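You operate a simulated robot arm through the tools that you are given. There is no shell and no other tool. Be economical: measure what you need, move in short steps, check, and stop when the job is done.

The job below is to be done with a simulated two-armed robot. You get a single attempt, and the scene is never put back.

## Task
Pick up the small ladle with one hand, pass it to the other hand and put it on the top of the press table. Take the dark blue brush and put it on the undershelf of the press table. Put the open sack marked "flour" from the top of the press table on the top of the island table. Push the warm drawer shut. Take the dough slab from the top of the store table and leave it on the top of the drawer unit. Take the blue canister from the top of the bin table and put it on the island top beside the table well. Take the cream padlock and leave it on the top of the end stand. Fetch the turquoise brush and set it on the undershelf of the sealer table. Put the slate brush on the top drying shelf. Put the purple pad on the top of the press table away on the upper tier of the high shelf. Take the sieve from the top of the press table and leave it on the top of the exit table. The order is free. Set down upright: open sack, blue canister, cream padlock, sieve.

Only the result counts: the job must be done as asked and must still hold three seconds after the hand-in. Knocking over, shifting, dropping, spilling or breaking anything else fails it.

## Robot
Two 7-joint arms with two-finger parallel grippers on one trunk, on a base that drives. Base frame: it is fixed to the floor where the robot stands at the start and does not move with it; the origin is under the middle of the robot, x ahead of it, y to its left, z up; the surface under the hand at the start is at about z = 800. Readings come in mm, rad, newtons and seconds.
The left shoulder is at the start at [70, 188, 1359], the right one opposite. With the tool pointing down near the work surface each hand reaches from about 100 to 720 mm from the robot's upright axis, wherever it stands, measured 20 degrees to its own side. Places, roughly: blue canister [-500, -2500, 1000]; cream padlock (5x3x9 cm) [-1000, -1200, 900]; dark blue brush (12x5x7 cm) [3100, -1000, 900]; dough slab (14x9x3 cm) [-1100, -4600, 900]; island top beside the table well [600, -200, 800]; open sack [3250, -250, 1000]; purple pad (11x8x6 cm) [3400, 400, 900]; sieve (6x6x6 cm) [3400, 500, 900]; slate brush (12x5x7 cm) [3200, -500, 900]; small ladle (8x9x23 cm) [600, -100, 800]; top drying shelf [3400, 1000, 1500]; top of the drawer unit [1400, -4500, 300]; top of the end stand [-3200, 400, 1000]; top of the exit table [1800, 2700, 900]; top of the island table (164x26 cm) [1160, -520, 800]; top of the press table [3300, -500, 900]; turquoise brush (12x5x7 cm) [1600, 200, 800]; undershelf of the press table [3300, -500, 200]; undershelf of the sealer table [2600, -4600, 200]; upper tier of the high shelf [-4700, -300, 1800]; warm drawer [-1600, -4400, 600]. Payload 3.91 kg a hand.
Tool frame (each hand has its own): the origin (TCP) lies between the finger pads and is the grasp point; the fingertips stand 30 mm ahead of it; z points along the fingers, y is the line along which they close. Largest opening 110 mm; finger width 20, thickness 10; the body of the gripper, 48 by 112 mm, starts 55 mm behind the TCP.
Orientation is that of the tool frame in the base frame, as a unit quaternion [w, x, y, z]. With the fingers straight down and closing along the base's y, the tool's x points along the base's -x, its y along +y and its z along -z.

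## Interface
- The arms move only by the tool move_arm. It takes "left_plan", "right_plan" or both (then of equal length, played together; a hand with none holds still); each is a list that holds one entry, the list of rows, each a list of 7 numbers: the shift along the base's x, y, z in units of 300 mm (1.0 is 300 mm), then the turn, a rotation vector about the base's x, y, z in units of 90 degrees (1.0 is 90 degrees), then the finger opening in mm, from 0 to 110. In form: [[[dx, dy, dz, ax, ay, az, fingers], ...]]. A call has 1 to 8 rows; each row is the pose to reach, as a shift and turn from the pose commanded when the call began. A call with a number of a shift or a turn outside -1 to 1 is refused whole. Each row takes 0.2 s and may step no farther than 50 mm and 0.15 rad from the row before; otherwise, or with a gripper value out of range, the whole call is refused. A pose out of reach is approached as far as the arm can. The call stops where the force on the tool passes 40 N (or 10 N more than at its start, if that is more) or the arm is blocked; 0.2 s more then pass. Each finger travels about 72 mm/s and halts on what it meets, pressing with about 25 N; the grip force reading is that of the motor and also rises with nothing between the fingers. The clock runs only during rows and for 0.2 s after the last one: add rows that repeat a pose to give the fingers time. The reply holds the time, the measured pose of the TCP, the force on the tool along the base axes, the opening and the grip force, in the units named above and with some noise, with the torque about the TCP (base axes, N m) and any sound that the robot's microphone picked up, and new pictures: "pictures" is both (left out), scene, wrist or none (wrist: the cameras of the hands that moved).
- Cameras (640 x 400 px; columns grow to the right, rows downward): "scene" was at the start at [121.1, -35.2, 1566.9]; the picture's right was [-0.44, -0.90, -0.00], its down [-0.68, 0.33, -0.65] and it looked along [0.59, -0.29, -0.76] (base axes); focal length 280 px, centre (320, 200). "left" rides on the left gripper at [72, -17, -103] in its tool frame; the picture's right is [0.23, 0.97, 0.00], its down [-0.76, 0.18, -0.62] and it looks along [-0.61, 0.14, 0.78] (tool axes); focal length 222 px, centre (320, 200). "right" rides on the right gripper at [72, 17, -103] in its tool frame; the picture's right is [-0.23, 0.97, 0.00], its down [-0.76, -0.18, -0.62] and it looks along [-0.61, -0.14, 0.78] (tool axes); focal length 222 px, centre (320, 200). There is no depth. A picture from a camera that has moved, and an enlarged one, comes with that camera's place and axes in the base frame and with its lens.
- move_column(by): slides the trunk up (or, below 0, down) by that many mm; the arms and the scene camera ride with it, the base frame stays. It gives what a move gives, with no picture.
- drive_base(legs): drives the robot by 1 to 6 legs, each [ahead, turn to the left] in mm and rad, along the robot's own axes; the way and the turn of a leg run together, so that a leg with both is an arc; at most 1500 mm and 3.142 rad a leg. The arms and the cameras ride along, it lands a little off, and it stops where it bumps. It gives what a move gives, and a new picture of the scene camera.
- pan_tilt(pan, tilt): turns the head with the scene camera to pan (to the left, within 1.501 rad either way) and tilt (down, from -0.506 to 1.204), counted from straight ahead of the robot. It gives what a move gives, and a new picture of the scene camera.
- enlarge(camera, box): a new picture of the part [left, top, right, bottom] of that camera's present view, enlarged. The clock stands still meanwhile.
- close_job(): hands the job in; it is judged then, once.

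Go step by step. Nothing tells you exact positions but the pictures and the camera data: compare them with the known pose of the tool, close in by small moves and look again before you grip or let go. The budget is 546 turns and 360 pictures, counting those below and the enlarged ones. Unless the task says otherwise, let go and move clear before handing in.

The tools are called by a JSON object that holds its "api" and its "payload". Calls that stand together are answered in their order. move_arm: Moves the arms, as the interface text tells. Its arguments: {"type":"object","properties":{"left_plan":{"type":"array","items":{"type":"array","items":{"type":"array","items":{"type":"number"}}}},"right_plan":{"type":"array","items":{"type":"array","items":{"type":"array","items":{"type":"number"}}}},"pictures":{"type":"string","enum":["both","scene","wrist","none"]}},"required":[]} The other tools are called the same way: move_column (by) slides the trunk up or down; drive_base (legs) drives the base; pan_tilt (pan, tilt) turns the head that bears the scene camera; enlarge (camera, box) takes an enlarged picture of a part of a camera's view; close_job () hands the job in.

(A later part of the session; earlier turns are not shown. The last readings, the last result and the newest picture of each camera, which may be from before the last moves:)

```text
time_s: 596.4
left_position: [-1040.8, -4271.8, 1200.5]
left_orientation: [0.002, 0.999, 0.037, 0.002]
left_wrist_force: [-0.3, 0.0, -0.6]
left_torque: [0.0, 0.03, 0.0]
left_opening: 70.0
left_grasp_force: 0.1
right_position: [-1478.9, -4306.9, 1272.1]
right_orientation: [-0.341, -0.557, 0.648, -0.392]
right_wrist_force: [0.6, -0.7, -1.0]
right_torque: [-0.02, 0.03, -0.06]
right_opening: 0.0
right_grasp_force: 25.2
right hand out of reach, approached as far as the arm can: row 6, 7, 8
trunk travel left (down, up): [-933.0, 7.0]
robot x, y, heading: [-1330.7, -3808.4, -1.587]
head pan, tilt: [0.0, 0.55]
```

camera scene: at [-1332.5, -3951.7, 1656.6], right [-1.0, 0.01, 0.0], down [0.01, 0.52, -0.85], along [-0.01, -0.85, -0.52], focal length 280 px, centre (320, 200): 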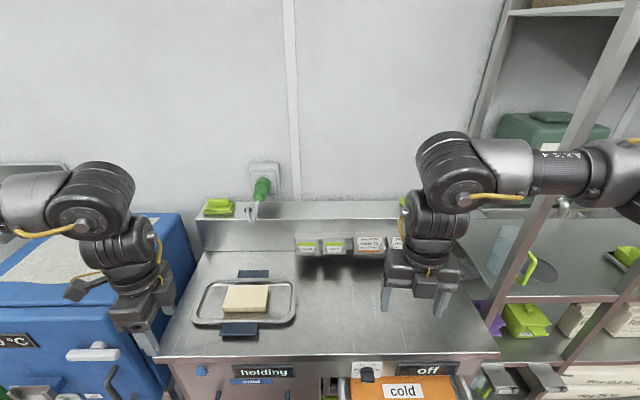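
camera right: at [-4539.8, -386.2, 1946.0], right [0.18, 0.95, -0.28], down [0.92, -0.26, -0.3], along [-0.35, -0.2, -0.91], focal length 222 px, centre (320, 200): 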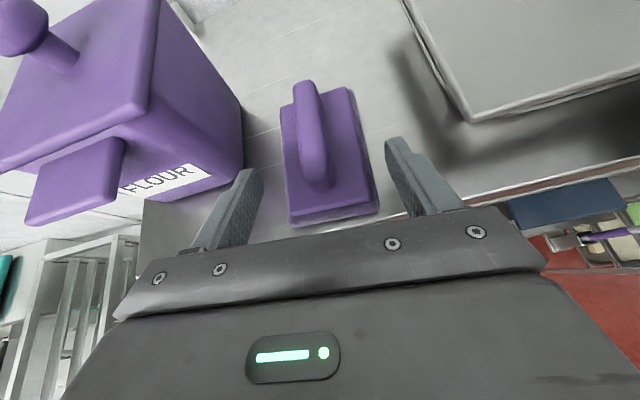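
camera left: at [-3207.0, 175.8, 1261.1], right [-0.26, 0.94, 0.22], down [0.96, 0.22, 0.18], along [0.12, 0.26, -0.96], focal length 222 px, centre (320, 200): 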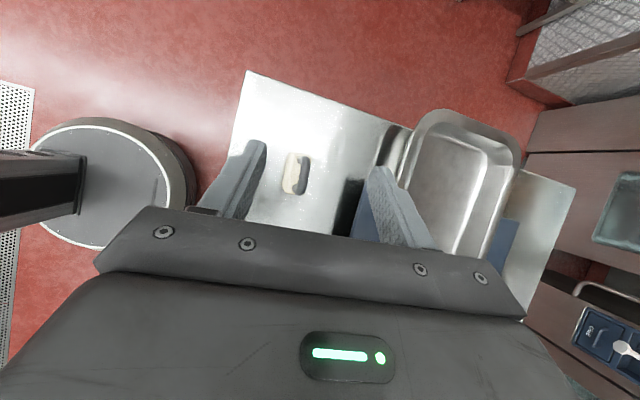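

{"api": "pan_tilt", "payload": {"pan": -0.1, "tilt": 0.95}}

```text
time_s: 597.3
left_position: [-1046.3, -4275.2, 1200.0]
left_orientation: [0.001, 0.999, 0.036, 0.003]
left_wrist_force: [1.1, 0.3, 0.9]
left_torque: [0.0, -0.06, -0.02]
left_opening: 69.9
left_grasp_force: 0.0
right_position: [-1484.0, -4311.2, 1270.0]
right_orientation: [-0.338, -0.557, 0.647, -0.396]
right_wrist_force: [0.6, 0.4, 0.2]
right_torque: [0.01, -0.01, 0.05]
right_opening: 0.2
right_grasp_force: 25.1
trunk travel left (down, up): [-933.0, 7.0]
robot x, y, heading: [-1332.4, -3811.2, -1.584]
head pan, tilt: [-0.099, 0.949]
camera scene: at [-1342.8, -3934.6, 1623.8], right [-0.99, 0.11, 0.0], down [0.09, 0.81, -0.58], along [-0.06, -0.58, -0.81], focal length 280 px, centre (320, 200)
```

scene: 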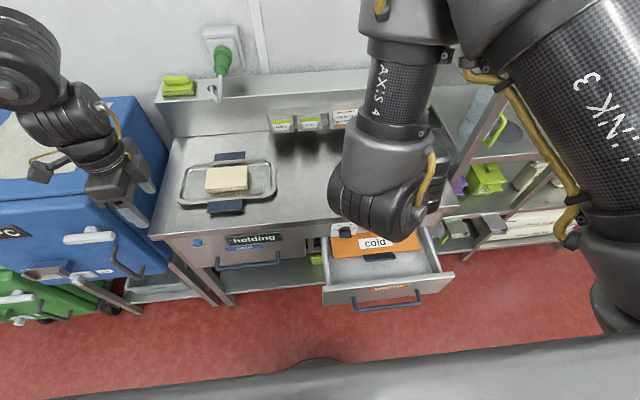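

The open drawer's front is near y≈−4240 (x −1390…−1860). Back off, lower the trunk, then push it with the right fingertips.

{"api": "drive_base", "payload": {"legs": [[-190, 0]]}}

{"api": "move_column", "payload": {"by": -350}}

{"api": "move_column", "payload": {"by": -310}}

{"api": "move_arm", "payload": {"right_plan": [[[-0.1, 0, 0, 0, 0, 0, 0], [-0.2, 0, 0, 0, 0, 0, 0], [-0.3, 0, 0, 0, 0, 0, 0], [-0.38, 0, 0, 0, 0, 0, 0]]], "pictures": "none"}}

{"api": "pan_tilt", "payload": {"pan": -0.3, "tilt": 0.6}}

```text
time_s: 598.8
left_position: [-1040.7, -4085.1, 1196.0]
left_orientation: [-0.001, 0.999, 0.039, 0.002]
left_wrist_force: [-1.0, 0.2, -0.5]
left_torque: [0.04, 0.0, 0.03]
left_opening: 70.0
left_grasp_force: 0.1
right_position: [-1475.6, -4122.2, 1273.1]
right_orientation: [-0.337, -0.557, 0.647, -0.398]
right_wrist_force: [-0.6, 0.0, 0.3]
right_torque: [0.01, 0.01, -0.01]
right_opening: 0.0
right_grasp_force: 24.8
trunk travel left (down, up): [-933.0, 7.0]
robot x, y, heading: [-1332.3, -3619.6, -1.581]
head pan, tilt: [-0.099, 0.949]
camera scene: at [-1338.0, -3747.0, 1623.3], right [-0.99, 0.11, 0.0], down [0.09, 0.81, -0.58], along [-0.06, -0.58, -0.81], focal length 280 px, centre (320, 200)
```

scene: 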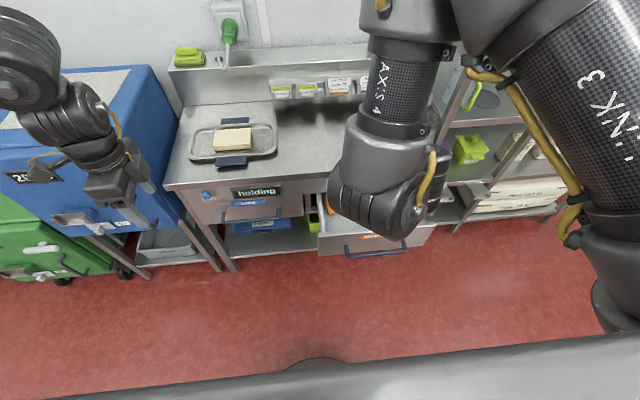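

```text
time_s: 602.3
left_position: [-1041.0, -4082.0, 849.7]
left_orientation: [0.001, 0.999, 0.038, 0.003]
left_wrist_force: [0.5, 0.3, 0.0]
left_torque: [-0.01, -0.02, 0.0]
left_opening: 70.2
left_grasp_force: 0.1
right_position: [-1477.2, -4120.0, 924.8]
right_orientation: [-0.337, -0.555, 0.648, -0.399]
right_wrist_force: [0.1, -0.2, -0.2]
right_torque: [0.03, 0.0, 0.0]
right_opening: 0.2
right_grasp_force: 25.4
trunk travel left (down, up): [-583.0, 357.0]
robot x, y, heading: [-1331.6, -3616.9, -1.582]
head pan, tilt: [-0.099, 0.949]
```

```text
time_s: 605.3
left_position: [-1041.8, -4082.2, 539.7]
left_orientation: [0.0, 0.999, 0.038, 0.003]
left_wrist_force: [1.0, 0.0, 0.0]
left_torque: [0.01, 0.02, 0.04]
left_opening: 69.8
left_grasp_force: 0.0
right_position: [-1477.6, -4119.9, 615.4]
right_orientation: [-0.338, -0.554, 0.648, -0.398]
right_wrist_force: [0.1, 0.8, 0.1]
right_torque: [0.0, -0.01, 0.0]
right_opening: 0.0
right_grasp_force: 25.6
trunk travel left (down, up): [-273.0, 667.0]
robot x, y, heading: [-1333.9, -3613.6, -1.581]
head pan, tilt: [-0.099, 0.949]
```

```text
time_s: 606.3
left_position: [-1040.9, -4081.8, 540.1]
left_orientation: [0.001, 0.999, 0.037, 0.003]
left_wrist_force: [0.2, -0.5, 0.5]
left_torque: [-0.03, 0.0, -0.01]
left_opening: 70.0
left_grasp_force: 0.0
right_position: [-1590.6, -4140.6, 606.8]
right_orientation: [-0.338, -0.556, 0.646, -0.399]
right_wrist_force: [0.1, 0.3, -0.7]
right_torque: [-0.01, -0.05, 0.0]
right_opening: 0.0
right_grasp_force: 25.1
right hand out of reach, approached as far as the arm can: row 1, 2, 3, 4
trunk travel left (down, up): [-273.0, 667.0]
robot x, y, heading: [-1332.0, -3617.6, -1.584]
head pan, tilt: [-0.099, 0.949]
```

```text
time_s: 607.2
left_position: [-1040.9, -4081.8, 539.4]
left_orientation: [0.0, 0.999, 0.038, 0.002]
left_wrist_force: [-0.5, -0.2, 0.1]
left_torque: [0.05, -0.01, 0.0]
left_opening: 69.8
left_grasp_force: 0.1
right_position: [-1588.4, -4140.6, 608.1]
right_orientation: [-0.337, -0.557, 0.646, -0.399]
right_wrist_force: [-0.3, 0.2, -0.5]
right_torque: [0.01, 0.0, -0.02]
right_opening: 0.0
right_grasp_force: 25.3
trunk travel left (down, up): [-273.0, 667.0]
robot x, y, heading: [-1332.1, -3617.5, -1.583]
head pan, tilt: [-0.3, 0.6]
camera scene: at [-1357.3, -3753.8, 992.1], right [-0.95, 0.3, 0.0], down [0.17, 0.54, -0.82], along [-0.25, -0.79, -0.57], focal length 280 px, centre (320, 200)
```

scene: 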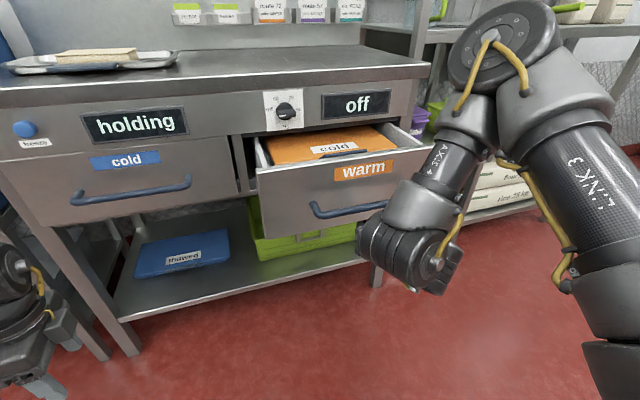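

This is the drawer labelled "warm". Push its front at z≈660, above the handle, with the right fingertips.

{"api": "move_arm", "payload": {"right_plan": [[[0.02, 0, 0.12, 0, 0, 0, 0], [0.05, 0, 0.24, 0, 0, 0, 0], [0.05, -0.13, 0.24, 0, 0, 0, 0], [0.05, -0.26, 0.24, 0, 0, 0, 0], [0.05, -0.36, 0.24, 0, 0, 0, 0], [0.05, -0.46, 0.24, 0, 0, 0, 0], [0.05, -0.56, 0.24, 0, 0, 0, 0], [0.05, -0.66, 0.24, 0, 0, 0, 0]]], "pictures": "scene"}}

```text
time_s: 607.7
left_position: [-1040.0, -4083.1, 538.8]
left_orientation: [-0.001, 0.999, 0.038, 0.002]
left_wrist_force: [-0.1, 0.8, -0.1]
left_torque: [-0.01, -0.01, 0.0]
left_opening: 70.1
left_grasp_force: 0.2
right_position: [-1582.4, -4140.3, 649.2]
right_orientation: [-0.335, -0.557, 0.652, -0.391]
right_wrist_force: [-0.2, 2.1, -2.1]
right_torque: [0.0, 0.03, 0.03]
right_opening: 0.0
right_grasp_force: 24.8
trunk travel left (down, up): [-273.0, 667.0]
robot x, y, heading: [-1332.1, -3621.1, -1.576]
head pan, tilt: [-0.3, 0.6]
stopped in row 2 (right hand): the force on the tool passed its limit at 97 N (the readings are from after the stop); the commanded pose is now the measured one
camera scene: at [-1357.2, -3753.8, 992.1], right [-0.95, 0.31, 0.0], down [0.17, 0.54, -0.82], along [-0.25, -0.79, -0.57], focal length 280 px, centre (320, 200)
```

scene: 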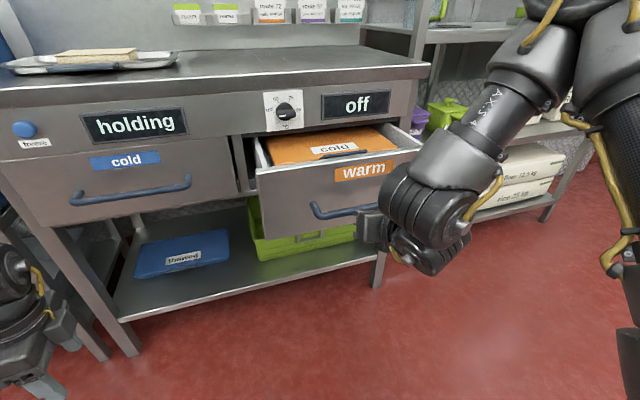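

The hand came up under the handle's end. Back off, raise above it, then push.

{"api": "move_arm", "payload": {"right_plan": [[[0, 0.02, -0.06, 0, 0, 0, 0], [0, 0.15, -0.06, 0, 0, 0, 0], [0, 0.28, 0.0, 0, 0, 0, 0], [0.05, 0.28, 0.14, 0, 0, 0, 0], [0.1, 0.28, 0.22, 0, 0, 0, 0]]], "pictures": "scene"}}

```text
time_s: 608.6
left_position: [-1040.8, -4081.5, 538.7]
left_orientation: [0.0, 0.999, 0.038, 0.003]
left_wrist_force: [-0.9, 0.5, 0.2]
left_torque: [0.0, 0.03, 0.0]
left_opening: 69.9
left_grasp_force: 0.1
right_position: [-1578.6, -4137.4, 649.0]
right_orientation: [-0.329, -0.56, 0.659, -0.38]
right_wrist_force: [-1.2, 2.9, -11.0]
right_torque: [0.15, 0.1, -0.14]
right_opening: 0.0
right_grasp_force: 25.2
right hand out of reach, approached as far as the arm can: row 1, 2, 3, 4
trunk travel left (down, up): [-273.0, 667.0]
robot x, y, heading: [-1330.3, -3620.2, -1.578]
head pan, tilt: [-0.3, 0.6]
stopped in row 4 (right hand): the force on the tool passed its limit at 78 N (the readings are from after the stop); the commanded pose is now the measured one
camera scene: at [-1357.8, -3754.2, 991.8], right [-0.95, 0.3, 0.0], down [0.17, 0.54, -0.82], along [-0.25, -0.79, -0.57], focal length 280 px, centre (320, 200)
```

scene: 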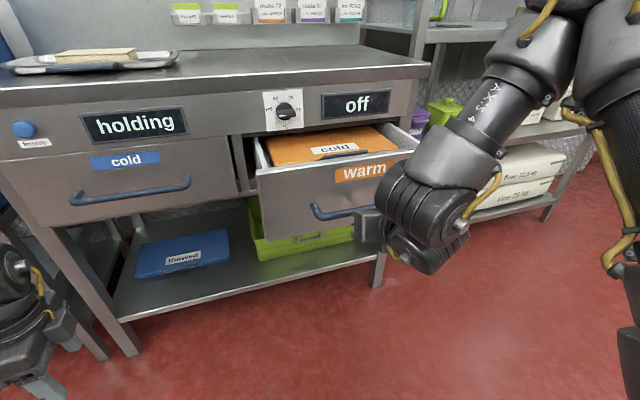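

{"api": "drive_base", "payload": {"legs": [[-90, 0]]}}

{"api": "move_arm", "payload": {"right_plan": [[[0.03, 0, 0.08, 0, 0, 0, 0], [0.06, 0, 0.16, 0, 0, 0, 0], [0.1, 0, 0.24, 0, 0, 0, 0]]], "pictures": "scene"}}

```text
time_s: 609.7
left_position: [-1039.1, -3993.3, 540.4]
left_orientation: [0.0, 0.999, 0.039, 0.002]
left_wrist_force: [-0.5, 0.2, -0.2]
left_torque: [0.04, -0.02, -0.01]
left_opening: 70.2
left_grasp_force: 0.0
right_position: [-1577.6, -4048.9, 652.9]
right_orientation: [-0.331, -0.559, 0.658, -0.382]
right_wrist_force: [0.4, -0.3, -0.8]
right_torque: [0.0, -0.02, -0.02]
right_opening: 0.2
right_grasp_force: 24.9
trunk travel left (down, up): [-273.0, 667.0]
robot x, y, heading: [-1329.9, -3533.9, -1.577]
head pan, tilt: [-0.3, 0.6]
camera scene: at [-1356.5, -3664.4, 992.3], right [-0.95, 0.3, 0.0], down [0.17, 0.54, -0.83], along [-0.25, -0.79, -0.56], focal length 280 px, centre (320, 200)
```

scene: 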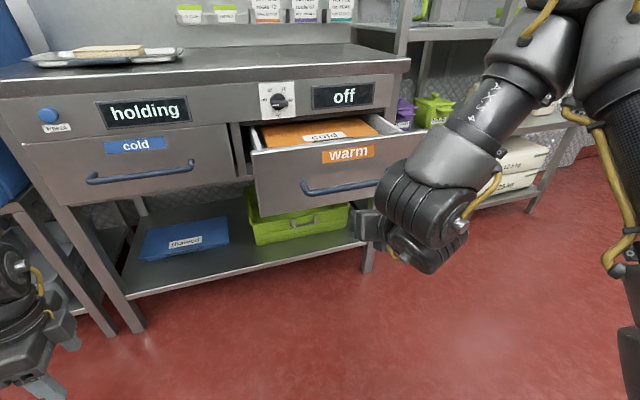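

```text
time_s: 610.5
left_position: [-1040.1, -3992.4, 539.9]
left_orientation: [0.001, 0.999, 0.039, 0.003]
left_wrist_force: [0.6, 0.5, 0.4]
left_torque: [-0.01, 0.0, -0.01]
left_opening: 69.9
left_grasp_force: 0.1
right_position: [-1548.7, -4050.7, 724.7]
right_orientation: [-0.331, -0.559, 0.658, -0.382]
right_wrist_force: [-0.4, -0.7, 0.1]
right_torque: [0.01, -0.03, 0.04]
right_opening: 0.1
right_grasp_force: 25.0
trunk travel left (down, up): [-273.0, 667.0]
robot x, y, heading: [-1331.8, -3527.1, -1.58]
head pan, tilt: [-0.3, 0.6]
camera scene: at [-1356.5, -3665.1, 992.2], right [-0.95, 0.3, 0.0], down [0.17, 0.54, -0.83], along [-0.25, -0.79, -0.56], focal length 280 px, centre (320, 200)
```

scene: 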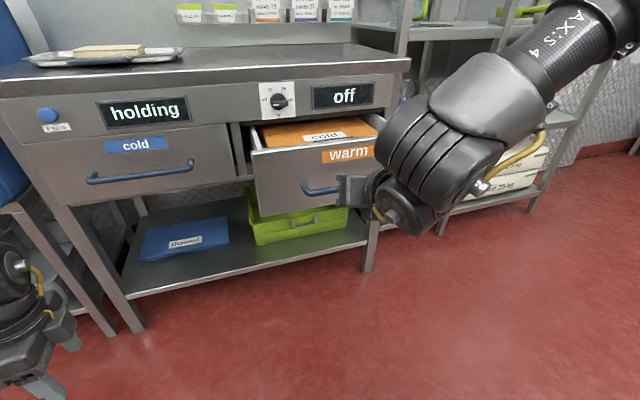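

The drawer front is actually nearer (y≈−4100, z 680–796). Raise to push just above the handle and advance.

{"api": "move_arm", "payload": {"right_plan": [[[0.05, 0.02, 0.12, 0, 0, 0, 0], [0.1, 0.02, 0.22, 0, 0, 0, 0], [0.1, -0.1, 0.22, 0, 0, 0, 0], [0.1, -0.22, 0.22, 0, 0, 0, 0], [0.1, -0.34, 0.22, 0, 0, 0, 0], [0.1, -0.46, 0.22, 0, 0, 0, 0], [0.1, -0.58, 0.22, 0, 0, 0, 0], [0.1, -0.7, 0.22, 0, 0, 0, 0]]], "pictures": "scene"}}

```text
time_s: 612.3
left_position: [-1039.9, -3993.1, 539.0]
left_orientation: [0.001, 0.999, 0.038, 0.003]
left_wrist_force: [-0.7, -0.3, -0.2]
left_torque: [0.0, -0.01, 0.0]
left_opening: 69.9
left_grasp_force: 0.0
right_position: [-1516.9, -4260.3, 787.9]
right_orientation: [-0.331, -0.559, 0.657, -0.382]
right_wrist_force: [0.0, 0.1, 0.2]
right_torque: [-0.04, -0.03, 0.03]
right_opening: 0.0
right_grasp_force: 24.9
trunk travel left (down, up): [-273.0, 667.0]
robot x, y, heading: [-1331.6, -3530.4, -1.581]
head pan, tilt: [-0.3, 0.6]
camera scene: at [-1356.4, -3665.7, 992.1], right [-0.95, 0.3, 0.0], down [0.17, 0.54, -0.82], along [-0.25, -0.79, -0.57], focal length 280 px, centre (320, 200)
```

scene: 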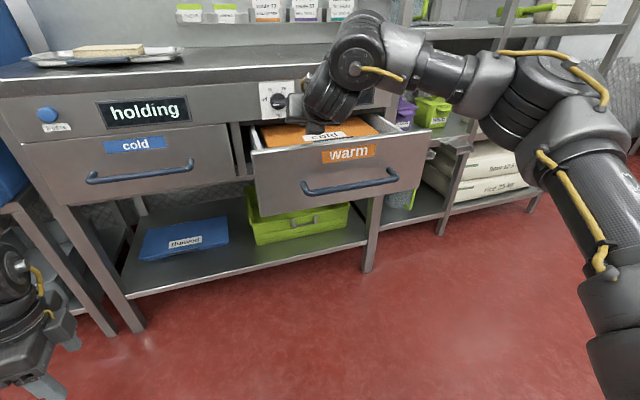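

{"api": "move_arm", "payload": {"right_plan": [[[0, 0.14, 0.02, 0, 0, 0, 0], [0, 0.28, 0.02, 0, 0, 0, 0], [0, 0.42, 0.02, 0, 0, 0, 0], [0, 0.5, 0.0, 0, 0, 0, 0], [0, 0.52, -0.12, 0, 0, 0, 0], [0, 0.52, -0.21, 0, 0, 0, 0]]], "pictures": "none"}}

{"api": "move_arm", "payload": {"right_plan": [[[0, -0.1, 0, 0, 0, 0, 0], [0, -0.2, 0, 0, 0, 0, 0], [0, -0.3, 0, 0, 0, 0, 0], [0, -0.4, 0, 0, 0, 0, 0], [0, -0.5, 0, 0, 0, 0, 0], [0, -0.6, 0, 0, 0, 0, 0]]], "pictures": "scene"}}

```text
time_s: 613.7
left_position: [-1039.0, -3993.2, 539.8]
left_orientation: [0.001, 0.999, 0.038, 0.003]
left_wrist_force: [0.1, 0.2, 0.6]
left_torque: [0.0, 0.0, -0.01]
left_opening: 69.9
left_grasp_force: 0.1
right_position: [-1518.9, -4104.5, 728.2]
right_orientation: [-0.329, -0.559, 0.658, -0.382]
right_wrist_force: [0.0, -0.3, 0.7]
right_torque: [0.0, 0.01, -0.01]
right_opening: 0.2
right_grasp_force: 24.7
trunk travel left (down, up): [-273.0, 667.0]
robot x, y, heading: [-1332.4, -3532.5, -1.574]
head pan, tilt: [-0.3, 0.6]
```

```text
time_s: 615.1
left_position: [-1040.2, -3993.1, 538.9]
left_orientation: [0.001, 0.999, 0.038, 0.002]
left_wrist_force: [1.3, 0.2, 0.2]
left_torque: [0.0, 0.01, 0.01]
left_opening: 69.9
left_grasp_force: 0.0
right_position: [-1514.9, -4284.9, 726.0]
right_orientation: [-0.33, -0.559, 0.657, -0.383]
right_wrist_force: [-0.6, 0.4, -0.1]
right_torque: [-0.02, -0.01, -0.01]
right_opening: 0.0
right_grasp_force: 25.2
trunk travel left (down, up): [-273.0, 667.0]
robot x, y, heading: [-1331.6, -3529.6, -1.583]
head pan, tilt: [-0.3, 0.6]
camera scene: at [-1356.3, -3665.9, 992.0], right [-0.95, 0.3, 0.0], down [0.17, 0.54, -0.82], along [-0.25, -0.79, -0.57], focal length 280 px, centre (320, 200)
```

scene: 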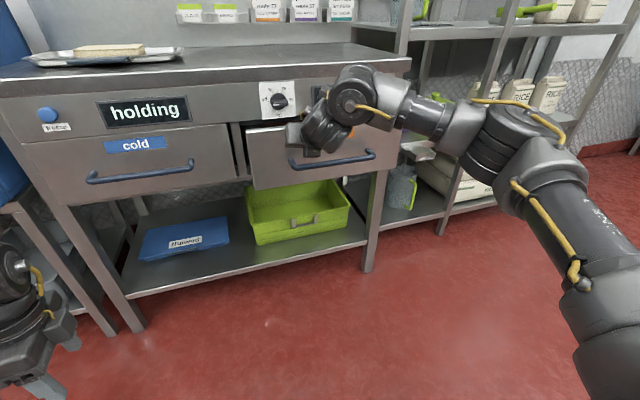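

The drawer is sliding in. Keep pushing until it seats.

{"api": "move_arm", "payload": {"right_plan": [[[0, -0.08, 0, 0, 0, 0, 0], [0, -0.16, 0, 0, 0, 0, 0], [0, -0.24, 0, 0, 0, 0, 0], [0, -0.32, 0, 0, 0, 0, 0]]], "pictures": "scene"}}

```text
time_s: 616.1
left_position: [-1041.3, -3992.3, 540.5]
left_orientation: [0.001, 0.999, 0.038, 0.002]
left_wrist_force: [0.5, 0.1, 0.0]
left_torque: [0.06, 0.0, 0.02]
left_opening: 69.9
left_grasp_force: 0.1
right_position: [-1515.9, -4371.3, 726.9]
right_orientation: [-0.33, -0.562, 0.656, -0.38]
right_wrist_force: [0.2, 13.7, 4.7]
right_torque: [-0.11, 0.01, 0.07]
right_opening: 0.0
right_grasp_force: 25.2
trunk travel left (down, up): [-273.0, 667.0]
robot x, y, heading: [-1331.7, -3530.8, -1.586]
head pan, tilt: [-0.3, 0.6]
stopped in row 4 (right hand): the force on the tool passed its limit at 68 N (the readings are from after the stop); the commanded pose is now the measured one
camera scene: at [-1356.7, -3662.7, 992.6], right [-0.95, 0.31, 0.0], down [0.17, 0.54, -0.83], along [-0.25, -0.79, -0.56], focal length 280 px, centre (320, 200)
```

scene: 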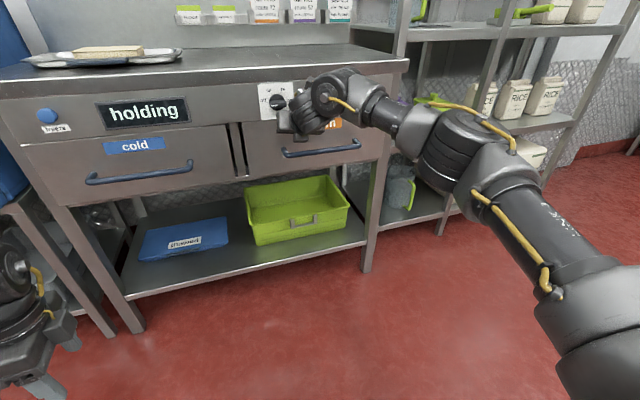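

Drawer is shut flush. Retract, raise the trunk and go for the dough slab with the left hand.

{"api": "move_arm", "payload": {"right_plan": [[[0, 0.14, 0.0, 0, 0, 0, 0], [0, 0.28, 0.0, 0, 0, 0, 0], [0, 0.42, 0, 0, 0, 0, 0], [0, 0.56, 0, 0, 0, 0, 0], [0, 0.7, 0, 0, 0, 0, 0]]], "pictures": "none"}}

{"api": "move_column", "payload": {"by": 400}}

{"api": "move_column", "payload": {"by": 250}}

{"api": "drive_base", "payload": {"legs": [[480, 0]]}}

```text
time_s: 617.3
left_position: [-1039.2, -3994.2, 539.4]
left_orientation: [0.001, 0.999, 0.038, 0.002]
left_wrist_force: [0.1, 0.8, -0.3]
left_torque: [0.02, 0.01, 0.01]
left_opening: 69.9
left_grasp_force: 0.0
right_position: [-1515.9, -4162.6, 725.2]
right_orientation: [-0.33, -0.563, 0.657, -0.378]
right_wrist_force: [-0.3, -0.4, -0.5]
right_torque: [0.0, -0.02, 0.02]
right_opening: 0.1
right_grasp_force: 25.0
trunk travel left (down, up): [-273.0, 667.0]
robot x, y, heading: [-1329.2, -3533.2, -1.585]
head pan, tilt: [-0.3, 0.6]
```

```text
time_s: 621.1
left_position: [-1040.7, -3994.2, 939.4]
left_orientation: [0.0, 0.999, 0.037, 0.003]
left_wrist_force: [0.1, -0.6, -0.2]
left_torque: [-0.01, -0.03, 0.03]
left_opening: 70.0
left_grasp_force: 0.2
right_position: [-1515.6, -4163.6, 1125.3]
right_orientation: [-0.329, -0.562, 0.657, -0.379]
right_wrist_force: [0.3, 0.4, 0.6]
right_torque: [0.02, 0.0, -0.01]
right_opening: 0.0
right_grasp_force: 25.7
trunk travel left (down, up): [-673.0, 267.0]
robot x, y, heading: [-1329.5, -3530.1, -1.582]
head pan, tilt: [-0.3, 0.6]
```

```text
time_s: 623.7
left_position: [-1040.5, -3993.9, 1188.9]
left_orientation: [0.0, 0.999, 0.038, 0.003]
left_wrist_force: [0.4, 0.1, 0.5]
left_torque: [0.03, -0.02, 0.0]
left_opening: 69.9
left_grasp_force: 0.1
right_position: [-1514.5, -4163.3, 1375.0]
right_orientation: [-0.329, -0.563, 0.658, -0.378]
right_wrist_force: [-0.4, -0.2, -0.3]
right_torque: [-0.04, -0.02, 0.02]
right_opening: 0.0
right_grasp_force: 24.8
trunk travel left (down, up): [-923.0, 17.0]
robot x, y, heading: [-1331.5, -3530.3, -1.582]
head pan, tilt: [-0.3, 0.6]
```

```text
time_s: 626.5
left_position: [-1050.2, -4466.9, 1190.5]
left_orientation: [0.0, 0.999, 0.033, 0.003]
left_wrist_force: [-0.1, 0.2, -0.7]
left_torque: [-0.01, -0.03, -0.01]
left_opening: 70.0
left_grasp_force: 0.1
right_position: [-1526.8, -4632.8, 1376.8]
right_orientation: [-0.33, -0.56, 0.659, -0.377]
right_wrist_force: [0.5, 0.1, -0.5]
right_torque: [0.0, 0.0, 0.02]
right_opening: 0.0
right_grasp_force: 24.9
trunk travel left (down, up): [-923.0, 17.0]
robot x, y, heading: [-1336.5, -4006.5, -1.592]
head pan, tilt: [-0.3, 0.6]
camera scene: at [-1364.4, -4136.1, 1642.4], right [-0.95, 0.31, 0.0], down [0.18, 0.54, -0.83], along [-0.26, -0.78, -0.56], focal length 280 px, centre (320, 200)
```

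scene: 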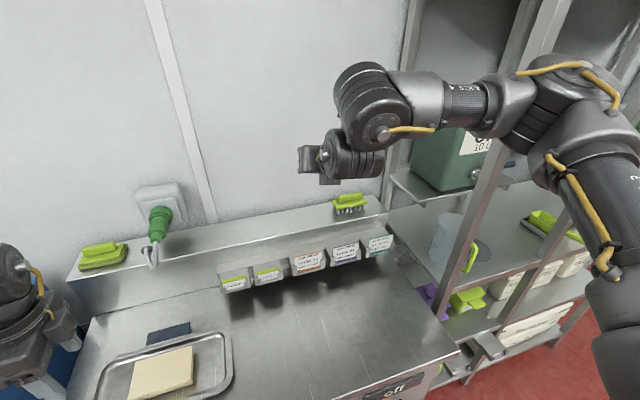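

{"api": "move_arm", "payload": {"left_plan": [[[-0.05, -0.12, -0.05, 0, 0, 0, 108], [-0.1, -0.24, -0.12, 0, 0, 0, 108], [-0.14, -0.32, -0.26, 0, 0, 0, 108], [-0.14, -0.32, -0.36, 0, 0, 0, 108]]], "pictures": "wrist"}}

```text
time_s: 627.5
left_position: [-1091.2, -4566.1, 1079.7]
left_orientation: [0.0, 0.999, 0.034, 0.001]
left_wrist_force: [0.2, -0.6, 0.4]
left_torque: [0.01, -0.01, 0.01]
left_opening: 108.0
left_grasp_force: 0.2
right_position: [-1524.8, -4636.4, 1375.1]
right_orientation: [-0.331, -0.56, 0.659, -0.377]
right_wrist_force: [0.6, -0.7, 0.3]
right_torque: [0.01, -0.03, -0.01]
right_opening: 0.1
right_grasp_force: 24.8
trunk travel left (down, up): [-923.0, 17.0]
robot x, y, heading: [-1334.9, -4000.6, -1.585]
head pan, tilt: [-0.3, 0.6]
camera left: at [-1020.6, -4541.6, 1182.3], right [0.29, -0.96, 0.0], down [-0.75, -0.23, 0.62], along [-0.59, -0.18, -0.78], focal length 222 px, centre (320, 200)
```

left: 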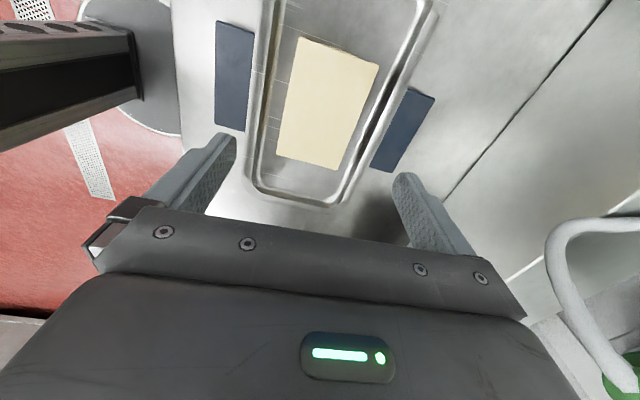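

Slab measured: centre [−1099,−4569], 85 mm across y, in a shallow tray. I'll narrow the opening and descend carefully between slab and rim.

{"api": "move_arm", "payload": {"left_plan": [[[-0.027, -0.01, -0.1, 0, 0, 0, 94], [-0.027, -0.01, -0.25, 0, 0, 0, 94], [-0.027, -0.01, -0.38, 0, 0, 0, 94], [-0.027, -0.01, -0.46, 0, 0, 0, 94]]], "pictures": "wrist"}}

```text
time_s: 628.5
left_position: [-1100.8, -4566.5, 944.1]
left_orientation: [0.0, 0.999, 0.034, 0.003]
left_wrist_force: [0.7, -0.1, -0.2]
left_torque: [0.0, -0.01, 0.01]
left_opening: 93.7
left_grasp_force: 0.1
right_position: [-1527.4, -4636.0, 1376.2]
right_orientation: [-0.33, -0.56, 0.659, -0.377]
right_wrist_force: [-0.5, -0.4, -0.1]
right_torque: [-0.01, 0.03, -0.02]
right_opening: 0.0
right_grasp_force: 25.1
trunk travel left (down, up): [-923.0, 17.0]
robot x, y, heading: [-1337.2, -4008.3, -1.594]
head pan, tilt: [-0.3, 0.6]
camera left: at [-1030.0, -4544.2, 1047.7], right [0.29, -0.96, 0.0], down [-0.75, -0.23, 0.62], along [-0.59, -0.18, -0.78], focal length 222 px, centre (320, 200)
```

left: 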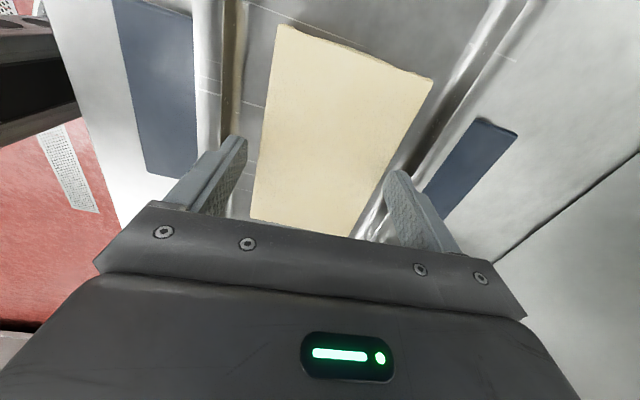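

{"api": "move_arm", "payload": {"left_plan": [[[0, -0.004, -0.03, 0, 0, 0, 94], [0, -0.004, -0.06, 0, 0, 0, 94], [0, -0.004, -0.085, 0, 0, 0, 94], [0, -0.004, -0.105, 0, 0, 0, 94]]], "pictures": "none"}}

```text
time_s: 629.0
left_position: [-1101.4, -4571.9, 941.2]
left_orientation: [0.008, 0.999, 0.036, 0.002]
left_wrist_force: [0.1, 9.7, 24.1]
left_torque: [-0.93, -0.24, -0.02]
left_opening: 91.0
left_grasp_force: 0.1
right_position: [-1527.4, -4630.9, 1378.4]
right_orientation: [-0.33, -0.56, 0.659, -0.379]
right_wrist_force: [0.5, 0.1, 0.1]
right_torque: [0.0, 0.0, 0.02]
right_opening: 0.0
right_grasp_force: 25.0
trunk travel left (down, up): [-923.0, 17.0]
robot x, y, heading: [-1338.1, -4005.0, -1.588]
head pan, tilt: [-0.3, 0.6]
stopped in row 2 (left hand): the force on the tool passed its limit at 45 N (the readings are from after the stop); the commanded pose is now the measured one
```

{"api": "move_arm", "payload": {"left_plan": [[[0, 0, 0.04, 0, 0, 0, 104], [0, -0.012, 0.04, 0, 0, 0, 104], [0, -0.012, 0.0, 0, 0, 0, 104], [0, -0.012, -0.03, 0, 0, 0, 104], [0, -0.012, -0.06, 0, 0, 0, 104], [0, -0.012, -0.075, 0, 0, 0, 104]]], "pictures": "wrist"}}

```text
time_s: 630.5
left_position: [-1099.1, -4575.7, 914.0]
left_orientation: [0.005, 0.999, 0.035, 0.002]
left_wrist_force: [0.8, 1.6, 3.6]
left_torque: [0.24, 0.0, 0.01]
left_opening: 104.9
left_grasp_force: 1.1
right_position: [-1527.6, -4635.0, 1375.2]
right_orientation: [-0.33, -0.56, 0.659, -0.377]
right_wrist_force: [-0.3, 0.5, 0.4]
right_torque: [-0.01, -0.02, 0.0]
right_opening: 0.0
right_grasp_force: 25.1
trunk travel left (down, up): [-923.0, 17.0]
robot x, y, heading: [-1338.2, -4003.5, -1.587]
head pan, tilt: [-0.3, 0.6]
camera left: at [-1028.3, -4551.4, 1017.3], right [0.29, -0.96, 0.01], down [-0.75, -0.22, 0.62], along [-0.59, -0.19, -0.78], focal length 222 px, centre (320, 200)
```

left: 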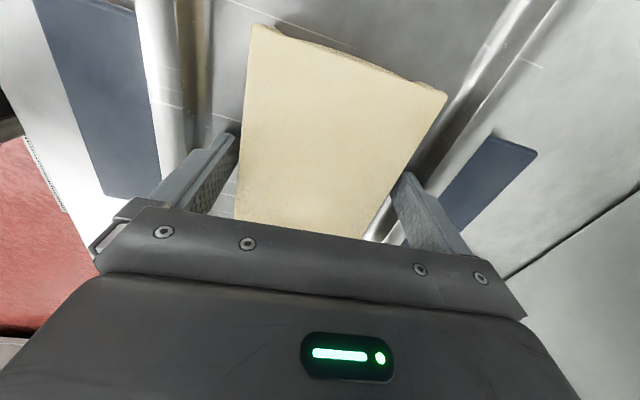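

Fingers are now on both sides of the slab. Close gently and lift.

{"api": "move_arm", "payload": {"left_plan": [[[0, 0, 0, 0, 0, 0, 90], [0, 0, 0, 0, 0, 0, 75], [0, 0, 0, 0, 0, 0, 70], [0, 0, 0, 0, 0, 0, 70], [0, 0, 0.05, 0, 0, 0, 70], [0, 0, 0.15, 0, 0, 0, 70], [0, 0, 0.3, 0, 0, 0, 70], [0, 0, 0.45, 0, 0, 0, 70]]], "pictures": "wrist"}}

```text
time_s: 632.2
left_position: [-1100.1, -4577.2, 1048.9]
left_orientation: [0.005, 0.999, 0.035, 0.003]
left_wrist_force: [-0.6, 0.1, -3.8]
left_torque: [-0.01, -0.03, 0.02]
left_opening: 91.0
left_grasp_force: 25.2
right_position: [-1526.6, -4634.2, 1376.4]
right_orientation: [-0.33, -0.56, 0.659, -0.378]
right_wrist_force: [-0.4, -0.2, 0.9]
right_torque: [0.02, -0.03, 0.02]
right_opening: 0.1
right_grasp_force: 24.7
trunk travel left (down, up): [-923.0, 17.0]
robot x, y, heading: [-1340.0, -4000.6, -1.59]
head pan, tilt: [-0.3, 0.6]
camera left: at [-1029.0, -4553.7, 1151.5], right [0.3, -0.96, 0.01], down [-0.75, -0.23, 0.62], along [-0.59, -0.19, -0.78], focal length 222 px, centre (320, 200)
```

left: 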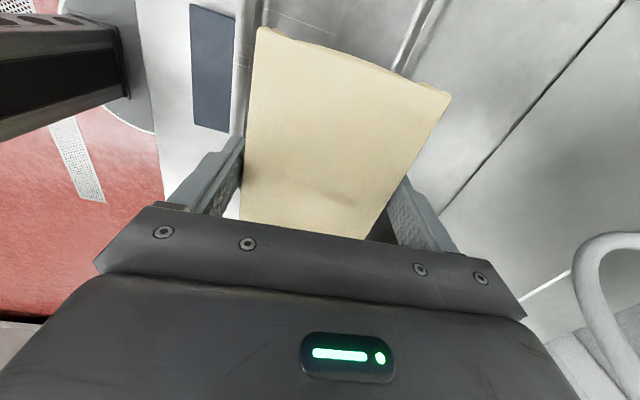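

Dough is held. Back off, turn east, and look along the way to the drawer unit.

{"api": "move_arm", "payload": {"left_plan": [[[0, 0.1, 0.08, 0, 0, 0, 70], [0, 0.2, 0.16, 0, 0, 0, 70], [0, 0.3, 0.24, 0, 0, 0, 70], [0, 0.4, 0.3, 0, 0, 0, 70]]], "right_plan": [[[0, 0.1, -0.02, 0.09, 0.002, 0, 0], [0, 0.2, -0.05, 0.18, 0.004, 0, 0], [0, 0.3, -0.08, 0.27, 0.005, 0, 0], [0, 0.4, -0.1, 0.36, 0.007, 0, 0]]], "pictures": "none"}}

{"api": "drive_base", "payload": {"legs": [[-450, 0], [0, 0.55], [0, 0.55], [0, 0.48]]}}

{"api": "pan_tilt", "payload": {"pan": -0.1, "tilt": 0.4}}

```text
time_s: 633.2
left_position: [-1099.9, -4454.2, 1139.9]
left_orientation: [0.006, 0.999, 0.036, 0.002]
left_wrist_force: [-0.2, -0.3, -3.9]
left_torque: [-0.05, 0.02, 0.0]
left_opening: 91.0
left_grasp_force: 25.0
right_position: [-1525.5, -4513.3, 1346.8]
right_orientation: [-0.164, -0.633, 0.736, -0.175]
right_wrist_force: [-0.9, 0.1, -0.9]
right_torque: [-0.03, -0.01, 0.0]
right_opening: 0.0
right_grasp_force: 24.9
trunk travel left (down, up): [-923.0, 17.0]
robot x, y, heading: [-1339.9, -4005.2, -1.587]
head pan, tilt: [-0.3, 0.6]
```

```text
time_s: 640.5
left_position: [-883.5, -3306.1, 1138.8]
left_orientation: [0.001, 0.672, 0.741, 0.005]
left_wrist_force: [0.6, 0.0, -3.9]
left_torque: [0.03, -0.04, 0.04]
left_opening: 90.8
left_grasp_force: 24.8
right_position: [-812.2, -3730.8, 1344.5]
right_orientation: [-0.012, 0.969, -0.059, 0.24]
right_wrist_force: [0.6, 1.0, -0.3]
right_torque: [0.03, 0.05, 0.01]
right_opening: 0.0
right_grasp_force: 24.9
trunk travel left (down, up): [-923.0, 17.0]
robot x, y, heading: [-1328.4, -3556.5, 0.008]
head pan, tilt: [-0.3, 0.6]
camera scene: at [-1193.2, -3580.5, 1642.1], right [-0.29, -0.96, 0.0], down [-0.54, 0.16, -0.82], along [0.79, -0.24, -0.57], focal length 280 px, centre (320, 200)
```

scene: 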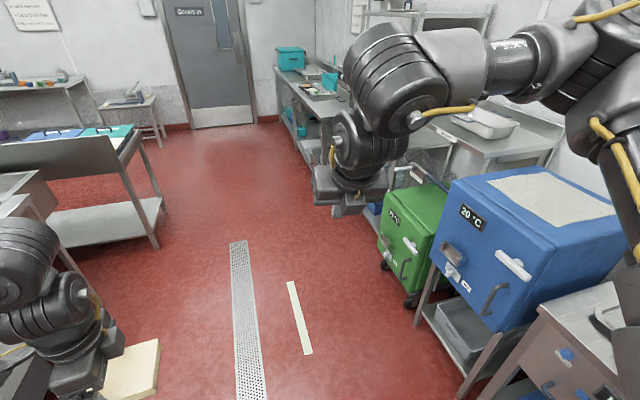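

```text
time_s: 641.2
left_position: [-883.6, -3304.8, 1138.3]
left_orientation: [0.002, 0.671, 0.741, 0.005]
left_wrist_force: [-1.3, 0.5, -3.5]
left_torque: [-0.01, 0.0, -0.01]
left_opening: 90.9
left_grasp_force: 24.9
right_position: [-812.2, -3728.2, 1345.8]
right_orientation: [-0.012, 0.969, -0.06, 0.24]
right_wrist_force: [-0.5, 0.4, 0.4]
right_torque: [0.02, -0.03, -0.01]
right_opening: 0.2
right_grasp_force: 25.1
trunk travel left (down, up): [-923.0, 17.0]
robot x, y, heading: [-1331.5, -3553.0, 0.008]
head pan, tilt: [-0.099, 0.4]
camera scene: at [-1185.8, -3561.4, 1660.3], right [-0.09, -1.0, 0.0], down [-0.39, 0.03, -0.92], along [0.92, -0.08, -0.39], focal length 280 px, centre (320, 200)
```

scene: 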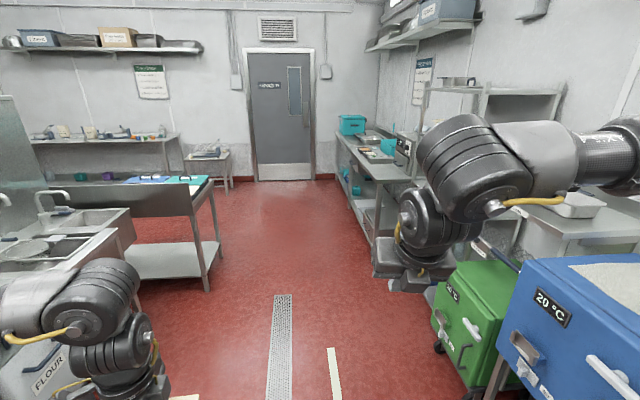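

The drawer unit should be the small brown unit under the right end of the sealer table. Drive east and face it.

{"api": "drive_base", "payload": {"legs": [[1400, 0], [1120, 0], [0, -0.55], [0, -0.55], [0, -0.48]]}}

{"api": "pan_tilt", "payload": {"pan": 0.1, "tilt": 0.65}}

```text
time_s: 657.9
left_position: [1433.5, -3924.9, 1138.5]
left_orientation: [0.005, 0.998, 0.061, 0.001]
left_wrist_force: [0.2, 0.4, -4.3]
left_torque: [0.01, 0.01, 0.0]
left_opening: 90.7
left_grasp_force: 25.4
right_position: [1009.4, -4004.4, 1345.8]
right_orientation: [-0.16, -0.651, 0.72, -0.179]
right_wrist_force: [0.2, 0.5, -0.5]
right_torque: [0.01, 0.01, 0.0]
right_opening: 0.0
right_grasp_force: 25.1
trunk travel left (down, up): [-923.0, 17.0]
robot x, y, heading: [1172.3, -3484.3, -1.539]
head pan, tilt: [-0.099, 0.4]
camera scene: at [1171.3, -3627.2, 1660.3], right [-1.0, 0.07, 0.0], down [0.02, 0.39, -0.92], along [-0.06, -0.92, -0.39], focal length 280 px, centre (320, 200)
```

scene: 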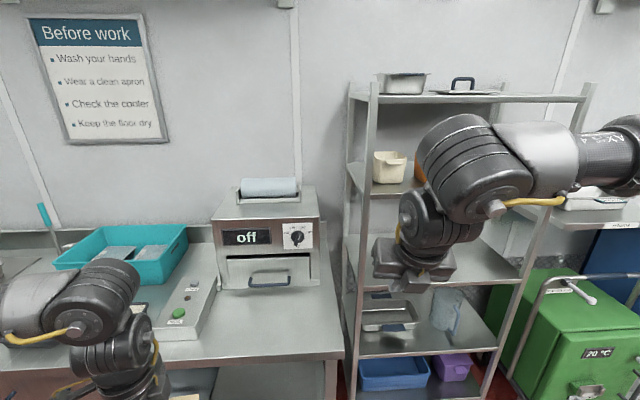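

```text
time_s: 658.6
left_position: [1431.4, -3924.7, 1138.3]
left_orientation: [0.005, 0.998, 0.061, 0.002]
left_wrist_force: [0.2, 0.2, -3.0]
left_torque: [-0.01, 0.01, -0.01]
left_opening: 90.7
left_grasp_force: 25.1
right_position: [1009.1, -4004.7, 1344.7]
right_orientation: [-0.16, -0.65, 0.721, -0.179]
right_wrist_force: [0.2, -0.4, 0.4]
right_torque: [0.0, 0.02, 0.0]
right_opening: 0.0
right_grasp_force: 25.3
trunk travel left (down, up): [-923.0, 17.0]
robot x, y, heading: [1173.9, -3483.4, -1.537]
head pan, tilt: [0.099, 0.649]
camera scene: at [1186.3, -3620.9, 1637.9], right [-0.99, -0.13, 0.0], down [-0.08, 0.6, -0.8], along [0.11, -0.79, -0.6], focal length 280 px, centre (320, 200)
```

scene: 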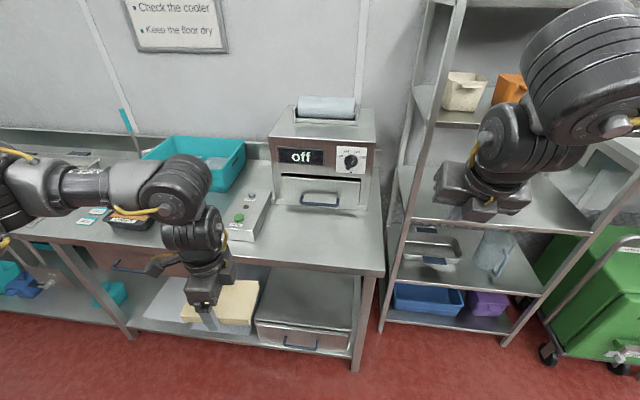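

I see the drawer unit: top near z≈340, x 1141–1589, front y≈−4308, under the table. Tuck the right hand, lower the trunk, then slide the dough in under the tabletop.

{"api": "move_arm", "payload": {"right_plan": [[[0, 0.14, 0, 0, 0, 0, 0], [0, 0.28, 0, 0, 0, 0, 0], [0, 0.42, 0, 0, 0, 0, 0], [0, 0.56, 0, 0, 0, 0, 0], [0, 0.6, 0, 0, 0, 0, 0]]], "pictures": "none"}}

{"api": "move_column", "payload": {"by": -380}}

{"api": "move_column", "payload": {"by": -320}}

{"api": "drive_base", "payload": {"legs": [[250, 0]]}}

```text
time_s: 659.8
left_position: [1433.5, -3923.1, 1139.5]
left_orientation: [0.006, 0.998, 0.061, 0.002]
left_wrist_force: [-0.3, 0.7, -3.8]
left_torque: [-0.03, 0.0, 0.0]
left_opening: 90.7
left_grasp_force: 25.0
right_position: [1010.3, -3909.4, 1347.7]
right_orientation: [-0.159, -0.651, 0.72, -0.179]
right_wrist_force: [-0.5, 0.2, 0.3]
right_torque: [0.01, -0.04, 0.01]
right_opening: 0.2
right_grasp_force: 25.0
right hand out of reach, approached as far as the arm can: row 3, 4, 5
trunk travel left (down, up): [-923.0, 17.0]
robot x, y, heading: [1171.1, -3482.1, -1.535]
head pan, tilt: [0.099, 0.649]
```

```text
time_s: 663.5
left_position: [1431.0, -3924.7, 760.0]
left_orientation: [0.005, 0.998, 0.061, 0.002]
left_wrist_force: [-0.1, -0.3, -3.7]
left_torque: [-0.02, 0.0, 0.0]
left_opening: 90.5
left_grasp_force: 25.0
right_position: [1010.2, -3909.7, 967.3]
right_orientation: [-0.16, -0.651, 0.72, -0.179]
right_wrist_force: [1.1, 0.0, 0.0]
right_torque: [-0.02, -0.02, -0.02]
right_opening: 0.0
right_grasp_force: 25.3
trunk travel left (down, up): [-543.0, 397.0]
robot x, y, heading: [1170.6, -3483.3, -1.539]
head pan, tilt: [0.099, 0.649]
```

```text
time_s: 666.7
left_position: [1430.7, -3923.5, 438.7]
left_orientation: [0.005, 0.998, 0.06, 0.002]
left_wrist_force: [-0.4, 0.0, -4.0]
left_torque: [0.02, -0.02, 0.01]
left_opening: 90.6
left_grasp_force: 25.7
right_position: [1008.3, -3909.9, 646.8]
right_orientation: [-0.16, -0.651, 0.72, -0.179]
right_wrist_force: [-0.3, -0.6, 1.1]
right_torque: [0.0, 0.0, 0.01]
right_opening: 0.2
right_grasp_force: 25.0
trunk travel left (down, up): [-223.0, 717.0]
robot x, y, heading: [1171.0, -3482.7, -1.543]
head pan, tilt: [0.099, 0.649]
```

```text
time_s: 668.5
left_position: [1440.1, -4170.6, 438.6]
left_orientation: [0.006, 0.998, 0.06, 0.003]
left_wrist_force: [0.6, -0.4, -4.3]
left_torque: [-0.01, 0.0, 0.0]
left_opening: 90.5
left_grasp_force: 25.1
right_position: [1017.3, -4156.3, 646.8]
right_orientation: [-0.159, -0.651, 0.72, -0.18]
right_wrist_force: [0.0, 1.7, -0.6]
right_torque: [-0.03, 0.02, -0.01]
right_opening: 0.0
right_grasp_force: 25.3
trunk travel left (down, up): [-223.0, 717.0]
robot x, y, heading: [1181.6, -3730.3, -1.542]
head pan, tilt: [0.099, 0.649]
camera scene: at [1195.0, -3867.3, 937.7], right [-0.99, -0.13, 0.0], down [-0.08, 0.6, -0.8], along [0.1, -0.79, -0.61], focal length 280 px, centre (320, 200)
```

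scene: 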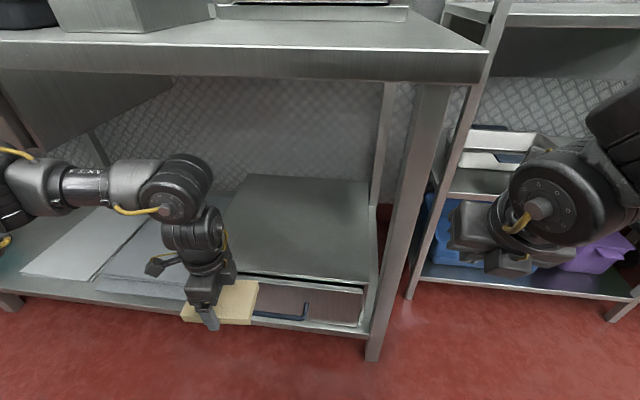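

{"api": "drive_base", "payload": {"legs": [[70, 0]]}}

{"api": "move_arm", "payload": {"left_plan": [[[-0.05, -0.1, 0, 0, 0, 0, 70], [-0.1, -0.2, 0, 0, 0, 0, 70], [-0.15, -0.3, 0, 0, 0, 0, 70], [-0.2, -0.4, 0, 0, 0, 0, 70], [-0.25, -0.5, 0, 0, 0, 0, 70], [-0.28, -0.6, -0.03, 0, 0, 0, 70], [-0.3, -0.66, -0.08, 0, 0, 0, 70]]], "pictures": "both"}}

```text
time_s: 669.5
left_position: [1441.8, -4239.3, 438.9]
left_orientation: [0.005, 0.998, 0.061, 0.002]
left_wrist_force: [-0.2, 0.6, -4.0]
left_torque: [0.03, -0.05, 0.03]
left_opening: 90.9
left_grasp_force: 25.0
right_position: [1019.5, -4225.6, 647.6]
right_orientation: [-0.159, -0.65, 0.721, -0.179]
right_wrist_force: [-0.2, -0.2, -1.9]
right_torque: [-0.01, 0.01, -0.01]
right_opening: 0.0
right_grasp_force: 24.6
trunk travel left (down, up): [-223.0, 717.0]
robot x, y, heading: [1180.2, -3800.9, -1.534]
head pan, tilt: [0.099, 0.649]
camera scene: at [1197.2, -3936.7, 937.7], right [-0.99, -0.13, 0.0], down [-0.08, 0.6, -0.8], along [0.1, -0.79, -0.61], focal length 280 px, centre (320, 200)
```

scene: 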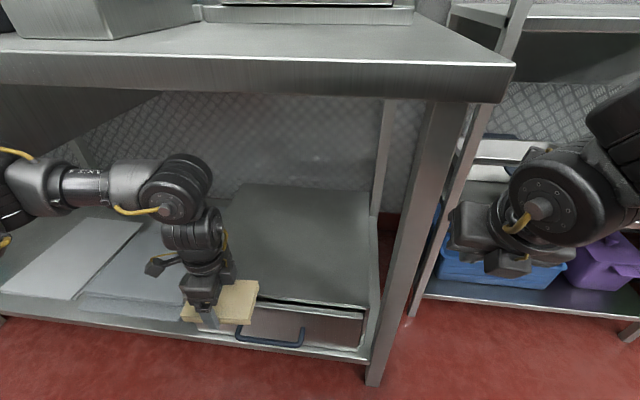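

```text
time_s: 671.1
left_position: [1352.2, -4436.8, 415.2]
left_orientation: [0.005, 0.998, 0.059, 0.002]
left_wrist_force: [-0.7, 0.3, -2.8]
left_torque: [0.03, -0.02, 0.02]
left_opening: 90.5
left_grasp_force: 24.9
right_position: [1019.6, -4225.9, 646.6]
right_orientation: [-0.159, -0.651, 0.72, -0.179]
right_wrist_force: [0.1, 0.5, -1.5]
right_torque: [0.01, -0.01, -0.03]
right_opening: 0.2
right_grasp_force: 25.3
trunk travel left (down, up): [-223.0, 717.0]
robot x, y, heading: [1183.5, -3796.9, -1.54]
head pan, tilt: [0.099, 0.649]
camera scene: at [1196.9, -3936.5, 937.8], right [-0.99, -0.13, 0.0], down [-0.08, 0.6, -0.8], along [0.1, -0.79, -0.61], focal length 280 px, centre (320, 200)
camera left: at [1422.1, -4409.1, 517.5], right [0.34, -0.94, 0.01], down [-0.74, -0.26, 0.62], along [-0.58, -0.22, -0.78], focal length 222 px, centre (320, 200)
```

scene: 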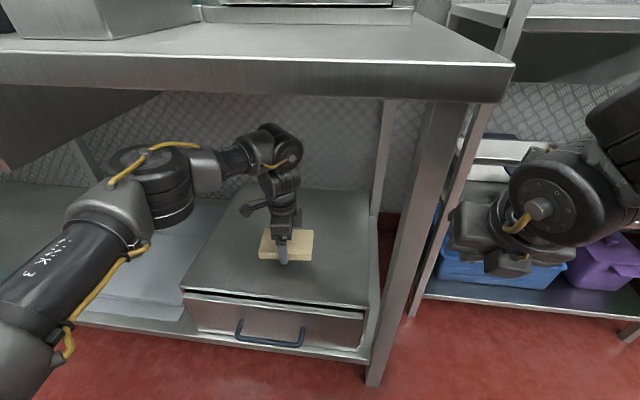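
left: 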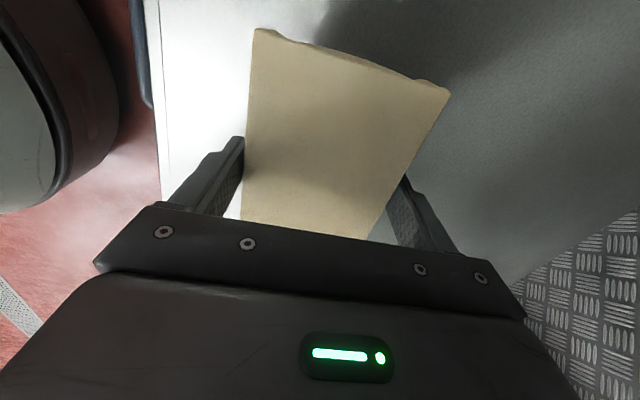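

Nicely over the unit's top. Lower to contact.

{"api": "move_arm", "payload": {"left_plan": [[[0, 0, -0.05, 0, 0, 0, 70], [0, 0, -0.09, 0, 0, 0, 70], [0, 0, -0.12, 0, 0, 0, 70], [0, 0, -0.145, 0, 0, 0, 70], [0, 0, -0.165, 0, 0, 0, 70], [0, 0, -0.185, 0, 0, 0, 70]]], "pictures": "none"}}

```text
time_s: 672.4
left_position: [1351.9, -4437.8, 371.0]
left_orientation: [0.008, 0.998, 0.06, 0.002]
left_wrist_force: [2.2, 10.0, 23.2]
left_torque: [1.66, 0.14, -0.26]
left_opening: 90.2
left_grasp_force: 24.8
right_position: [1019.7, -4224.3, 648.2]
right_orientation: [-0.159, -0.651, 0.72, -0.18]
right_wrist_force: [0.4, -0.5, -0.3]
right_torque: [0.02, 0.06, 0.0]
right_opening: 0.0
right_grasp_force: 24.6
trunk travel left (down, up): [-223.0, 717.0]
robot x, y, heading: [1181.8, -3797.3, -1.536]
head pan, tilt: [0.099, 0.649]
stopped in row 6 (left hand): the force on the tool passed its limit at 46 N (the readings are from after the stop); the commanded pose is now the measured one
```

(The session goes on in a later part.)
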